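You operate a simulated robot arm through the tools that you are given. There is no shell and no other tool. Be economical: measure what you need, move in short steps, check, and stop when the job is done.

Carry out the task below with a simulated robot arm. There is one attempt and no reset: what you move stays moved.

TASK
Put the black test block and the clear beaker in the blue tray.

It is judged by the outcome, as a careful person would: the job done as asked, and still so three seconds after it is handed in. It fails if anything else is knocked over, pushed out of place, dropped, spilled or broken.

THE ROBOT
A 7-joint arm with a two-finger parallel gripper, fixed in place. Base frame: the origin is at the foot of the arm, x ahead of it, y to its left, z up; the work surface is at about z = 0. Lengths are in mm, angles in rad, forces in N, time in s.
With the tool pointing down near the work surface it reaches from about 240 to 620 mm from the base axis. Its first joint turns from -1.152 to 1.152 rad. Payload 2.6 kg.
Tool frame: the origin (TCP) lies between the finger pads and is the grasp point; the fingertips stand 30 mm ahead of it; z points along the fingers, y is the line along which they close. The gripper opens to 94 mm. The fingers are 28 mm wide and 10 mm thick; the gripper's body (50 by 96 mm) begins 55 mm behind the TCP.
Orientation is that of the tool frame in the base frame, as a unit quaternion [w, x, y, z]. With the fingers straight down and closing along the base's y, the tool's x points along the base's -x, its y along +y and its z along -z.

THE INTERFACE
- The arm moves only by the tool jog_arm. Its argument "steps" is a list of rows, each a list of 3 entries, a list of its own where there are three numbers: the shift along the base's x, y, z in mm, then the turn, a rotation vector about the base's x, y, z in rad, then the gripper command, from -1 (shut) to 1 (fully open), values between in proportion. In form: [[[x, y, z], [wx, wy, wz], grip], ...]. A call has 1 to 8 rows; each row shifts and turns the commanded pose from where the row before left it. A row lasts 0.2 s, in which the tool goes at most 50 mm and 0.15 rad; a call with a longer step from one row to the next is refused whole, and so is a gripper value outside its range. A pose out of reach is approached as far as the arm can. The call stops where the force on the tool passes 40 N (or 10 N more than at its start, if that is more) or the arm is blocked; 0.2 s more then pass. The fingers move at their own pace (about 72 mm/s each) and stop on an object; they squeeze with about 36 N. The grip force told is the motor's: it shows also when the fingers shut on nothing. Time passes only in rows, and 0.2 s behind the last, so rows that do not move let the fingers close. It gives the time, the measured TCP pose, the force on the tool (base axes), the opening and the grip force at its end, in the units of the frame above (readings bear some noise).
- Cameras (640 x 400 px; columns grow to the right, rows downward): "scene" is fixed at [46.2, 448.8, 559.6]; the picture's right is [-0.63, -0.77, 0.00], its down [-0.49, 0.40, -0.78] and it looks along [0.60, -0.49, -0.63] (base axes); focal length 362 px, centre (320, 200). "wrist" rides on the gripper at [-37, 0, -58] in the tool frame; the picture's right is [0.00, -1.00, 0.00], its down [0.97, 0.00, -0.24] and it looks along [0.24, 0.00, 0.97] (tool axes); focal length 218 px, centre (320, 200).
- camera(camera): a new picture of that camera. No time passes.
- probe_pixels(camera, pixels): for up to 12 pixels [column, row] of the newest picture of that camera ("zoom" is the newest enlarged one), the place [x, y, z] in the base frame of the surface seen there, good to about 3 mm. No time passes.
- zoom(camera, box): a new picture of the part [left, top, right, bottom] of that camera's present view, enlarged. No time passes.
- hand_in(): hands the job in; it is judged then, once.

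Work in short steps. Measure before you move; look again where a grasp or a placing could have gone wrong, and mend it. You have 60 turns and 20 pictures in all, the two below and enlarged ones among them. Open the gripper and draw the arm clear of the work before you hand the job in, unless the task says otherwise; then end with one line.

The tools are called by a JSON object that holds its "method" and its "body". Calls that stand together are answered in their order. jog_arm: Moves the arm, as the interface text tells. Its arguments: {"type":"object","properties":{"steps":{"type":"array","items":{"type":"array"}}},"required":["steps"]} The other tools are called the same way: camera (camera) takes a picture; probe_pixels (camera, pixels) gives the place of the surface under pixels of a picture; zoom (camera, box) takes an enlarged picture of a part of a camera's view; hand_in () hands the job in.

At the start:

```text
t: 0.0
ee_pos: [477.4, 101.1, 256.9]
tcp_rot: [0.001, -0.001, 1.0, 0.0]
force: [0.0, 0.3, -0.1]
width: 94.1
gripper_force: 0.1
```

scene: 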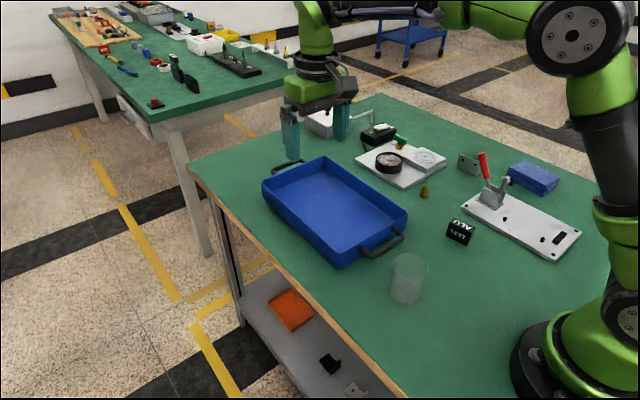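
wrist: 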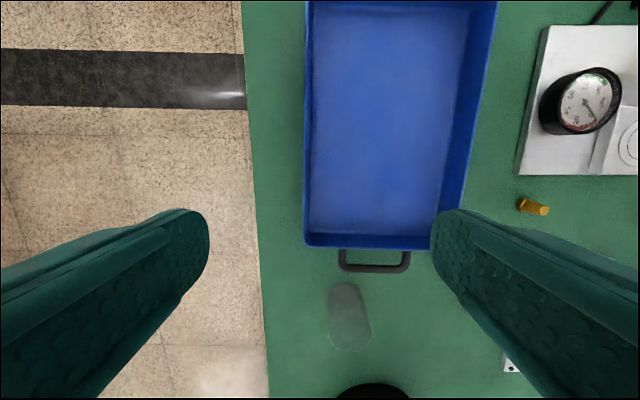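

The scene shows the black block near (460,231), the beaker near (408,278) and the tray around (335,210). I'll zoom in on this part and probe these points.

{"method": "zoom", "body": {"camera": "scene", "box": [360, 190, 520, 310]}}

{"method": "probe_pixels", "body": {"camera": "scene", "pixels": [[460, 223], [448, 237], [466, 243], [474, 228], [408, 260], [408, 300], [335, 210], [264, 182], [325, 158], [407, 212], [343, 265], [396, 236]]}}

```text
3.33 times, centred on (440, 250) of scene
```

zoom: 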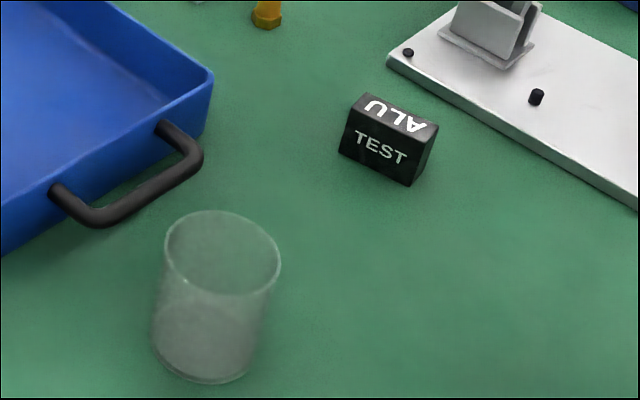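

```text
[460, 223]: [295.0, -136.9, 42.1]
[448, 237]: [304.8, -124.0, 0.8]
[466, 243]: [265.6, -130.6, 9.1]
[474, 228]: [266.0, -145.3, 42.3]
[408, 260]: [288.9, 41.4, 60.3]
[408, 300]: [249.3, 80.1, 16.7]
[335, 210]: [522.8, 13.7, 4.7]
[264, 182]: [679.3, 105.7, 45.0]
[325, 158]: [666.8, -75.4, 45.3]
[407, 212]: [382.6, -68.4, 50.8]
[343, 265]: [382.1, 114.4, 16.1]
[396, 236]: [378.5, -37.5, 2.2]
```

Next I probe the block's corners and the beaker's rim and foot in the enlarged picture.

{"method": "probe_pixels", "body": {"camera": "zoom", "pixels": [[366, 97], [436, 127], [416, 147], [352, 121], [342, 152], [409, 182], [166, 243], [279, 262], [222, 212], [215, 293], [155, 340], [205, 381]]}}

{"method": "probe_pixels", "body": {"camera": "wrist", "pixels": [[345, 283], [345, 300], [350, 350], [375, 385], [375, 268], [470, 120], [310, 120], [370, 242], [340, 120], [375, 20]]}}

```text
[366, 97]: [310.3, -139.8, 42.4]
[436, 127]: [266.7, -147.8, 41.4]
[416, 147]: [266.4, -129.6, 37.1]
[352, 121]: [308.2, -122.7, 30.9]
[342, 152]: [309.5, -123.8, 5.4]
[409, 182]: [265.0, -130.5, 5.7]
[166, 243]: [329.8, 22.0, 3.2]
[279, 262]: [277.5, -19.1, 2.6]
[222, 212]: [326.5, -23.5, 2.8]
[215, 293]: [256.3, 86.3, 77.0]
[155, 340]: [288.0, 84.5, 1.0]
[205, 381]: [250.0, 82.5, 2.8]
```

```text
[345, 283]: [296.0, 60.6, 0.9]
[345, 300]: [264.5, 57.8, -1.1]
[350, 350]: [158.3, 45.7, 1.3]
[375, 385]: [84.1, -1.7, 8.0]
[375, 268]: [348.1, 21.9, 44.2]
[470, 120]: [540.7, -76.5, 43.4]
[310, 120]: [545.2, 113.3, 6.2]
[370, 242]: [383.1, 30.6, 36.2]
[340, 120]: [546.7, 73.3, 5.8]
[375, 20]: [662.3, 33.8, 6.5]
```

The block is centred near (287,-135) with its top at 42, turned by about 0.17 rad. The beaker is near (268,58), about 61 mm wide and 77 high. I check how close the clamp fixture is to the block, and where the tray's floor and rims are.

{"method": "probe_pixels", "body": {"camera": "scene", "pixels": [[462, 207], [510, 232], [492, 206], [483, 156], [490, 178], [424, 193], [300, 190], [370, 225], [340, 240], [350, 190], [401, 240]]}}

```text
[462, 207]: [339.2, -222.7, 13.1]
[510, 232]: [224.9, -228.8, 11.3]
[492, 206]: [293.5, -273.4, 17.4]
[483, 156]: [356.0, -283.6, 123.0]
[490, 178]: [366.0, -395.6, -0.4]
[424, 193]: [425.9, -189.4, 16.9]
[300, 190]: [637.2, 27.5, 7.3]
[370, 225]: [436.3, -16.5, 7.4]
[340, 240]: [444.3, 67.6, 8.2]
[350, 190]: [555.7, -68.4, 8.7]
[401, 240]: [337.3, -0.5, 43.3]
```

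The fixture's plate begins at y=-222, which is clear. I move above the block, turn by 0.16 rad and partly close the fingers.

{"method": "jog_arm", "body": {"steps": [[[-24, -29.5, 0], [0, 0, 0.02], 0.3], [[-24, -29.5, -10], [0, 0, 0.02], 0.3], [[-24, -29.5, -15], [0, 0, 0.02], 0.3], [[-24, -29.5, -15], [0, 0, 0.02], 0.3], [[-24, -29.5, -15], [0, 0, 0.02], 0.3], [[-24, -29.5, -15], [0, 0, 0.02], 0.3], [[-24, -29.5, -15], [0, 0, 0.02], 0.3], [[-22, -29.5, -15], [0, 0, 0.02], 0.3]]}}

{"method": "camera", "body": {"camera": "wrist"}}

```text
t: 1.8
ee_pos: [284.0, -136.6, 154.4]
tcp_rot: [0.001, -0.082, 0.997, 0.001]
force: [0.2, -1.3, -0.7]
width: 61.3
gripper_force: 0.0
```

```text
16 pictures are left
```

wrist: 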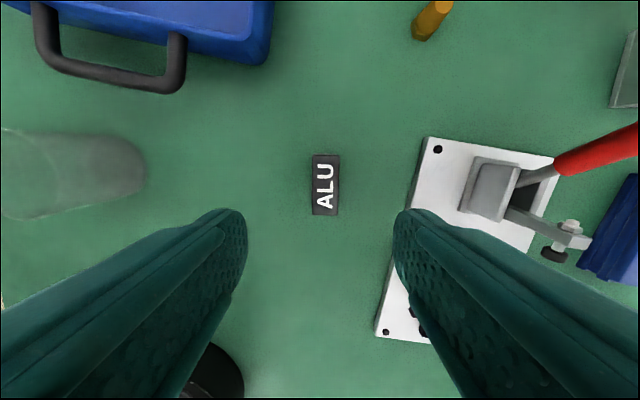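

The block is aligned with the tool, at (325,185). I probe its top for the exact centre.

{"method": "probe_pixels", "body": {"camera": "wrist", "pixels": [[325, 185], [314, 158], [337, 158], [314, 212], [336, 212]]}}

```text
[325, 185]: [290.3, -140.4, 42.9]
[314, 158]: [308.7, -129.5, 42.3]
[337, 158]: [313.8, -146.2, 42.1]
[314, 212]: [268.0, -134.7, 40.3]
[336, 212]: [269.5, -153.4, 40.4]
```

The block's centre is (290,-140.5), so I shift by (+6,-4), go down to z=36 and close.

{"method": "jog_arm", "body": {"steps": [[[6, -4, -30], [0, 0, 0], 0.3], [[0, 0, -40], [0, 0, 0], 0.3], [[0, 0, -30], [0, 0, 0], 0.3], [[0, 0, -18], [0, 0, 0], 0.3], [[0, 0, 0], [0, 0, 0], -1], [[0, 0, 0], [0, 0, 0], -1], [[0, 0, 0], [0, 0, 0], -1]]}}

```text
t: 3.4
ee_pos: [293.1, -137.7, 38.2]
tcp_rot: [0.001, -0.08, 0.997, 0.0]
force: [0.5, -0.8, -0.7]
width: 25.6
gripper_force: 35.5
```

The grip holds at 25.6 mm wide with 35 N. I lift straight up and carry it over the tray.

{"method": "jog_arm", "body": {"steps": [[[0, 0, 30], [0, 0, 0], -1], [[0, 0, 40], [0, 0, 0], -1], [[0, 0, 40], [0, 0, 0], -1], [[36, 20, 0], [0, 0, 0], -1], [[36, 20, 0], [0, 0, 0], -1], [[36, 20, 0], [0, 0, 0], -1], [[36, 20, 0], [0, 0, 0], -1], [[36, 20, 0], [0, 0, 0], -1]]}}

{"method": "jog_arm", "body": {"steps": [[[36, 20, 0], [0, 0, 0], -1], [[36, 18, 0], [0, 0, 0], -1], [[0, 0, 0], [0, 0, 0], -1]]}}

{"method": "camera", "body": {"camera": "scene"}}

```text
t: 5.2
ee_pos: [472.9, -39.8, 148.1]
tcp_rot: [0.001, -0.08, 0.997, 0.0]
force: [0.3, -0.3, -1.6]
width: 25.8
gripper_force: 35.9
```

```text
t: 6.0
ee_pos: [543.9, -1.5, 148.6]
tcp_rot: [0.001, -0.081, 0.997, 0.0]
force: [-0.4, 0.0, -0.9]
width: 25.9
gripper_force: 36.1
```

```text
15 pictures are left
```

scene: 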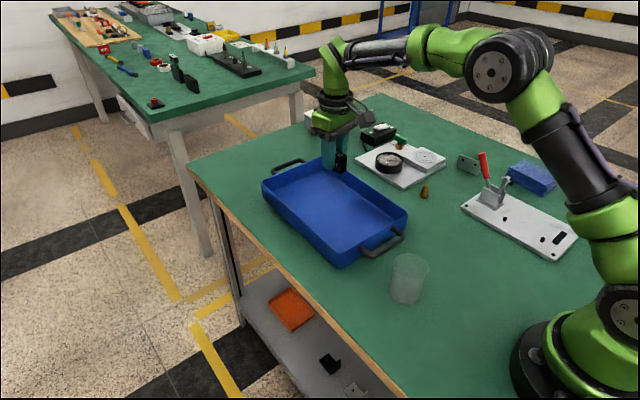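

The block is held over the tray. It was gripped with z=38 on the table, and the tray's floor is about 7 higher, so I lower to about 47 and check.

{"method": "jog_arm", "body": {"steps": [[[0, 0, -40], [0, 0, 0], -1], [[0, 0, -35], [0, 0, 0], -1], [[0, 0, -20], [0, 0, 0], -1], [[0, 0, -6], [0, 0, 0], -1], [[0, 0, 0], [0, 0, 0], -1]]}}

{"method": "jog_arm", "body": {"steps": [[[0, 0, -1.5], [0, 0, 0], -1], [[0, 0, 0], [0, 0, 0], -1]]}}

```text
t: 7.2
ee_pos: [544.1, -0.9, 48.7]
tcp_rot: [0.001, -0.08, 0.997, 0.0]
force: [0.1, 0.6, -1.2]
width: 25.9
gripper_force: 36.3
```

```text
t: 7.8
ee_pos: [544.7, -1.9, 46.9]
tcp_rot: [0.001, -0.08, 0.997, 0.0]
force: [-0.8, 0.4, -0.9]
width: 25.5
gripper_force: 36.2
```

There's no contact force yet, so I go on down in 1.5 mm steps.

{"method": "jog_arm", "body": {"steps": [[[0, 0, -1.5], [0, 0, 0], -1], [[0, 0, 0], [0, 0, 0], -1]]}}

{"method": "jog_arm", "body": {"steps": [[[0, 0, -1.5], [0, 0, 0], -1], [[0, 0, 0], [0, 0, 0], -1]]}}

```text
t: 8.4
ee_pos: [545.1, -1.4, 44.1]
tcp_rot: [0.001, -0.08, 0.997, 0.0]
force: [-0.1, 0.1, -1.2]
width: 25.8
gripper_force: 35.7
```

```text
t: 9.0
ee_pos: [544.0, -0.9, 43.7]
tcp_rot: [0.001, -0.08, 0.997, -0.001]
force: [-0.8, -0.2, 0.3]
width: 25.6
gripper_force: 35.9
```

{"method": "jog_arm", "body": {"steps": [[[0, 0, -1], [0, 0, 0], -1], [[0, 0, 0], [0, 0, 0], -1]]}}

```text
t: 9.6
ee_pos: [544.7, -1.7, 43.3]
tcp_rot: [0.001, -0.08, 0.997, 0.001]
force: [-1.7, 0.3, 8.6]
width: 25.8
gripper_force: 36.2
```

The force of 8.6 N upward shows the block rests on the floor. I open, then rise.

{"method": "jog_arm", "body": {"steps": [[[0, 0, 0], [0, 0, 0], 0.2], [[0, 0, 0], [0, 0, 0], 0.2], [[0, 0, 20], [0, 0, 0], 0.2], [[0, 0, 40], [0, 0, 0], 0.2], [[0, 0, 45], [0, 0, 0], 0.4], [[0, 0, 40], [0, 0, 0], 1]]}}

{"method": "camera", "body": {"camera": "wrist"}}

```text
t: 11.0
ee_pos: [544.9, -0.8, 187.9]
tcp_rot: [0.001, -0.079, 0.997, 0.0]
force: [0.5, 0.9, 0.4]
width: 94.1
gripper_force: 0.2
```

```text
14 pictures are left
```

wrist: 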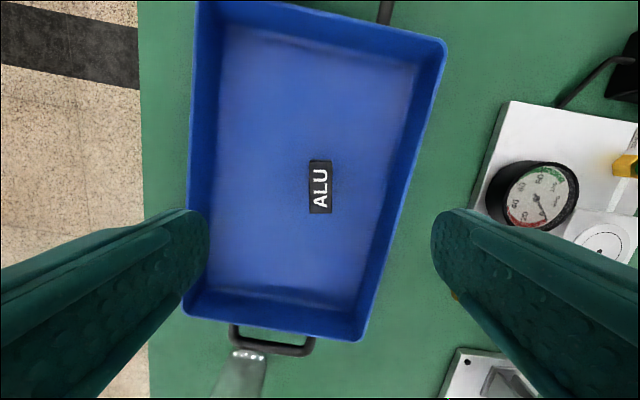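

The block stands in the tray at (320,187). Now I go high over the beaker, undoing the turn.

{"method": "jog_arm", "body": {"steps": [[[-39.5, 8.5, 0], [0, 0, -0.02], 1], [[-39.5, 8.5, 0], [0, 0, -0.02], 1], [[-39.5, 8.5, 0], [0, 0, -0.02], 1], [[-39.5, 8.5, 0], [0, 0, -0.02], 1], [[-39.5, 8.5, 0], [0, 0, -0.02], 1], [[-39.5, 8.5, 0], [0, 0, -0.02], 1], [[-39.5, 8.5, 0], [0, 0, -0.02], 1], [[0, 0, 0], [0, 0, -0.02], 1]]}}

{"method": "camera", "body": {"camera": "wrist"}}

{"method": "zoom", "body": {"camera": "scene", "box": [340, 160, 500, 320]}}

```text
t: 12.8
ee_pos: [266.8, 59.0, 187.0]
tcp_rot: [0.001, 0.0, 1.0, 0.0]
force: [-0.3, 0.3, 0.5]
width: 94.0
gripper_force: 0.1
```

```text
13 pictures are left
```

wrist: 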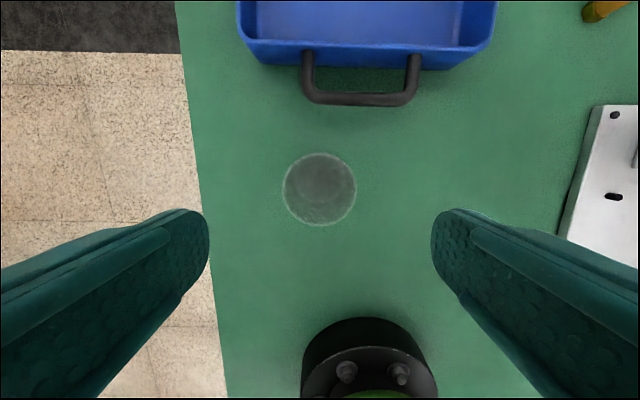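

```text
2.50 times, centred on (420, 240) of scene
```

zoom: 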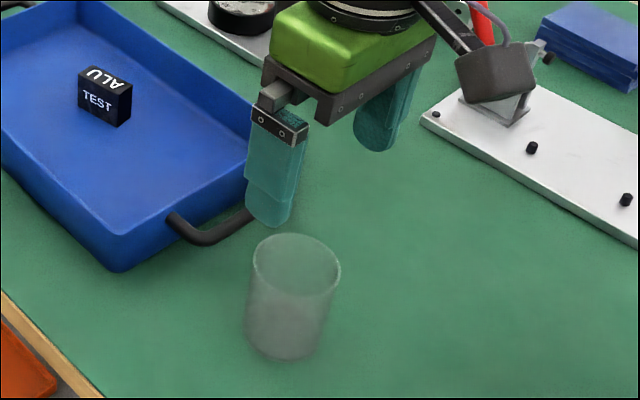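

The beaker's rim is a circle centred at (319.5,189), which works out to (271,59) and about 58 mm across. I shift +4 in x, go down to z=45 and close.

{"method": "jog_arm", "body": {"steps": [[[4, 0, -30], [0, 0, 0], 1], [[0, 0, -35], [0, 0, 0], 1], [[0, 0, -35], [0, 0, 0], 1], [[0, 0, -30], [0, 0, 0], 1], [[0, 0, -12], [0, 0, 0], 1], [[0, 0, 0], [0, 0, 0], 1]]}}

{"method": "zoom", "body": {"camera": "scene", "box": [340, 180, 500, 320]}}

```text
t: 14.2
ee_pos: [272.2, 59.1, 46.8]
tcp_rot: [0.001, 0.0, 1.0, 0.001]
force: [-0.3, 0.3, -0.6]
width: 93.8
gripper_force: 0.1
```

```text
2.86 times, centred on (420, 250) of scene
```

zoom: 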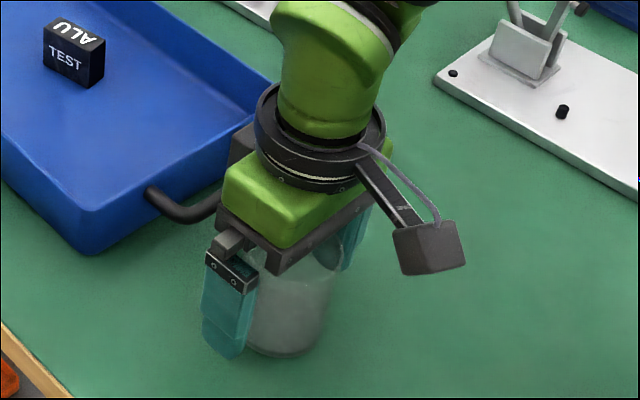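

The beaker sits between the fingers. I close gently in stages.

{"method": "jog_arm", "body": {"steps": [[[0, 0, 0], [0, 0, 0], 0.5], [[0, 0, 0], [0, 0, 0], 0.3], [[0, 0, 0], [0, 0, 0], 0.2], [[0, 0, 0], [0, 0, 0], 0.2]]}}

```text
t: 15.2
ee_pos: [272.6, 59.5, 45.7]
tcp_rot: [0.001, 0.0, 1.0, 0.0]
force: [0.3, -0.2, 0.4]
width: 58.8
gripper_force: 35.9
```

Held at 58.8 mm. I lift 100 mm and carry it to (455,22) over the near half of the tray.

{"method": "jog_arm", "body": {"steps": [[[0, 0, 15], [0, 0, 0], 0.2], [[0, 0, 40], [0, 0, 0], 0.2], [[0, 0, 45], [0, 0, 0], 0.2], [[0, 0, 0], [0, 0, 0], 0.2]]}}

{"method": "jog_arm", "body": {"steps": [[[25, -5, 0], [0, 0, 0], 0.2], [[35, -7, 0], [0, 0, 0], 0.2], [[35, -7, 0], [0, 0, 0], 0.2], [[35, -7, 0], [0, 0, 0], 0.2], [[35, -7, 0], [0, 0, 0], 0.2], [[18, -4, 0], [0, 0, 0], 0.2], [[0, 0, 0], [0, 0, 0], 0.2]]}}

{"method": "camera", "body": {"camera": "scene"}}

```text
t: 16.2
ee_pos: [273.0, 57.9, 147.8]
tcp_rot: [0.001, 0.0, 1.0, 0.0]
force: [0.5, -0.2, -0.9]
width: 59.0
gripper_force: 35.9
```

```text
t: 17.8
ee_pos: [455.4, 19.9, 147.9]
tcp_rot: [0.002, 0.001, 1.0, 0.001]
force: [-0.8, -0.1, -1.1]
width: 58.9
gripper_force: 36.1
```

```text
10 pictures are left
```

scene: 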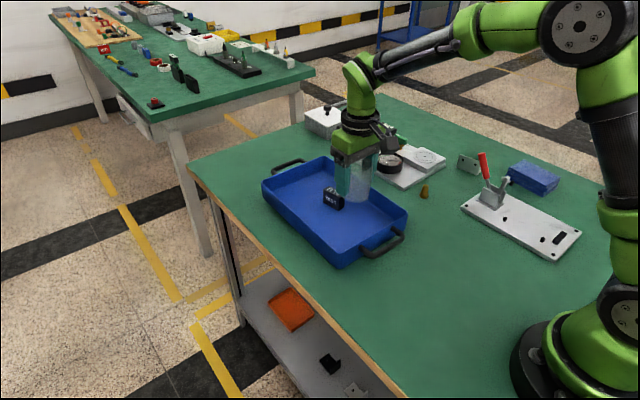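

The beaker hangs clear over the tray. It should touch down at z of about 51, so I lower to 54 and then creep.

{"method": "jog_arm", "body": {"steps": [[[0, 0, -35], [0, 0, 0], 0.2], [[0, 0, -35], [0, 0, 0], 0.2], [[0, 0, -18], [0, 0, 0], 0.2], [[0, 0, -5], [0, 0, 0], 0.2], [[0, 0, 0], [0, 0, 0], 0.2]]}}

{"method": "jog_arm", "body": {"steps": [[[0, 0, -1.5], [0, 0, 0], 0.2], [[0, 0, 0], [0, 0, 0], 0.2]]}}

{"method": "jog_arm", "body": {"steps": [[[0, 0, -1], [0, 0, 0], 0.2], [[0, 0, 0], [0, 0, 0], 0.2]]}}

```text
t: 19.0
ee_pos: [455.5, 20.4, 53.0]
tcp_rot: [0.001, 0.0, 1.0, 0.0]
force: [0.2, 0.3, 0.2]
width: 58.7
gripper_force: 36.5
```

```text
t: 19.6
ee_pos: [455.3, 21.2, 51.9]
tcp_rot: [0.001, 0.001, 1.0, 0.0]
force: [-0.3, 0.2, 0.1]
width: 58.9
gripper_force: 35.8
```

```text
t: 20.2
ee_pos: [456.8, 21.3, 50.0]
tcp_rot: [0.001, 0.0, 1.0, 0.0]
force: [-2.0, 0.7, 8.4]
width: 58.8
gripper_force: 35.9
```

The 8.4 N reading shows it is down. I open to about 82 mm and rise straight up.

{"method": "jog_arm", "body": {"steps": [[[0, 0, 0], [0, 0, 0], 0.75], [[0, 0, 0], [0, 0, 0], 0.75], [[0, 0, 15], [0, 0, 0], 0.75], [[0, 0, 40], [0, 0, 0], 0.75], [[0, 0, 45], [0, 0, 0], 0.75], [[0, 0, 45], [0, 0, 0], 0.75], [[-40, 0, 20], [0, 0, 0], 0.75], [[-40, 0, 20], [0, 0, 0], 0.75]]}}

{"method": "jog_arm", "body": {"steps": [[[-30, -35, 0], [0, 0, 0], 0.75], [[-30, -35, 0], [0, 0, 0], 0.75], [[0, 0, 0], [0, 0, 0], 0.75]]}}

{"method": "camera", "body": {"camera": "scene"}}

```text
t: 22.0
ee_pos: [375.9, 20.4, 238.0]
tcp_rot: [0.0, -0.001, 1.0, 0.0]
force: [-0.5, 0.4, -0.5]
width: 82.3
gripper_force: 0.1
```

```text
t: 22.8
ee_pos: [315.2, -49.2, 236.2]
tcp_rot: [0.001, 0.0, 1.0, 0.0]
force: [0.6, 0.4, -1.0]
width: 82.5
gripper_force: 0.0
```

```text
9 pictures are left
```

scene: 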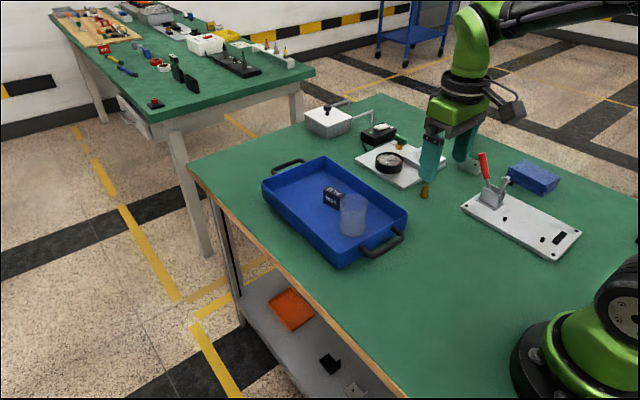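

Both stand upright in the tray, at (334,198) and (353,216), nothing else has moved, and the arm is clear with the gripper open. I hand in.

{"method": "hand_in", "body": {}}

```text
The job is handed in.
```

The black test block and the clear beaker are both standing upright in the blue tray; nothing else was disturbed, and the job is handed in.
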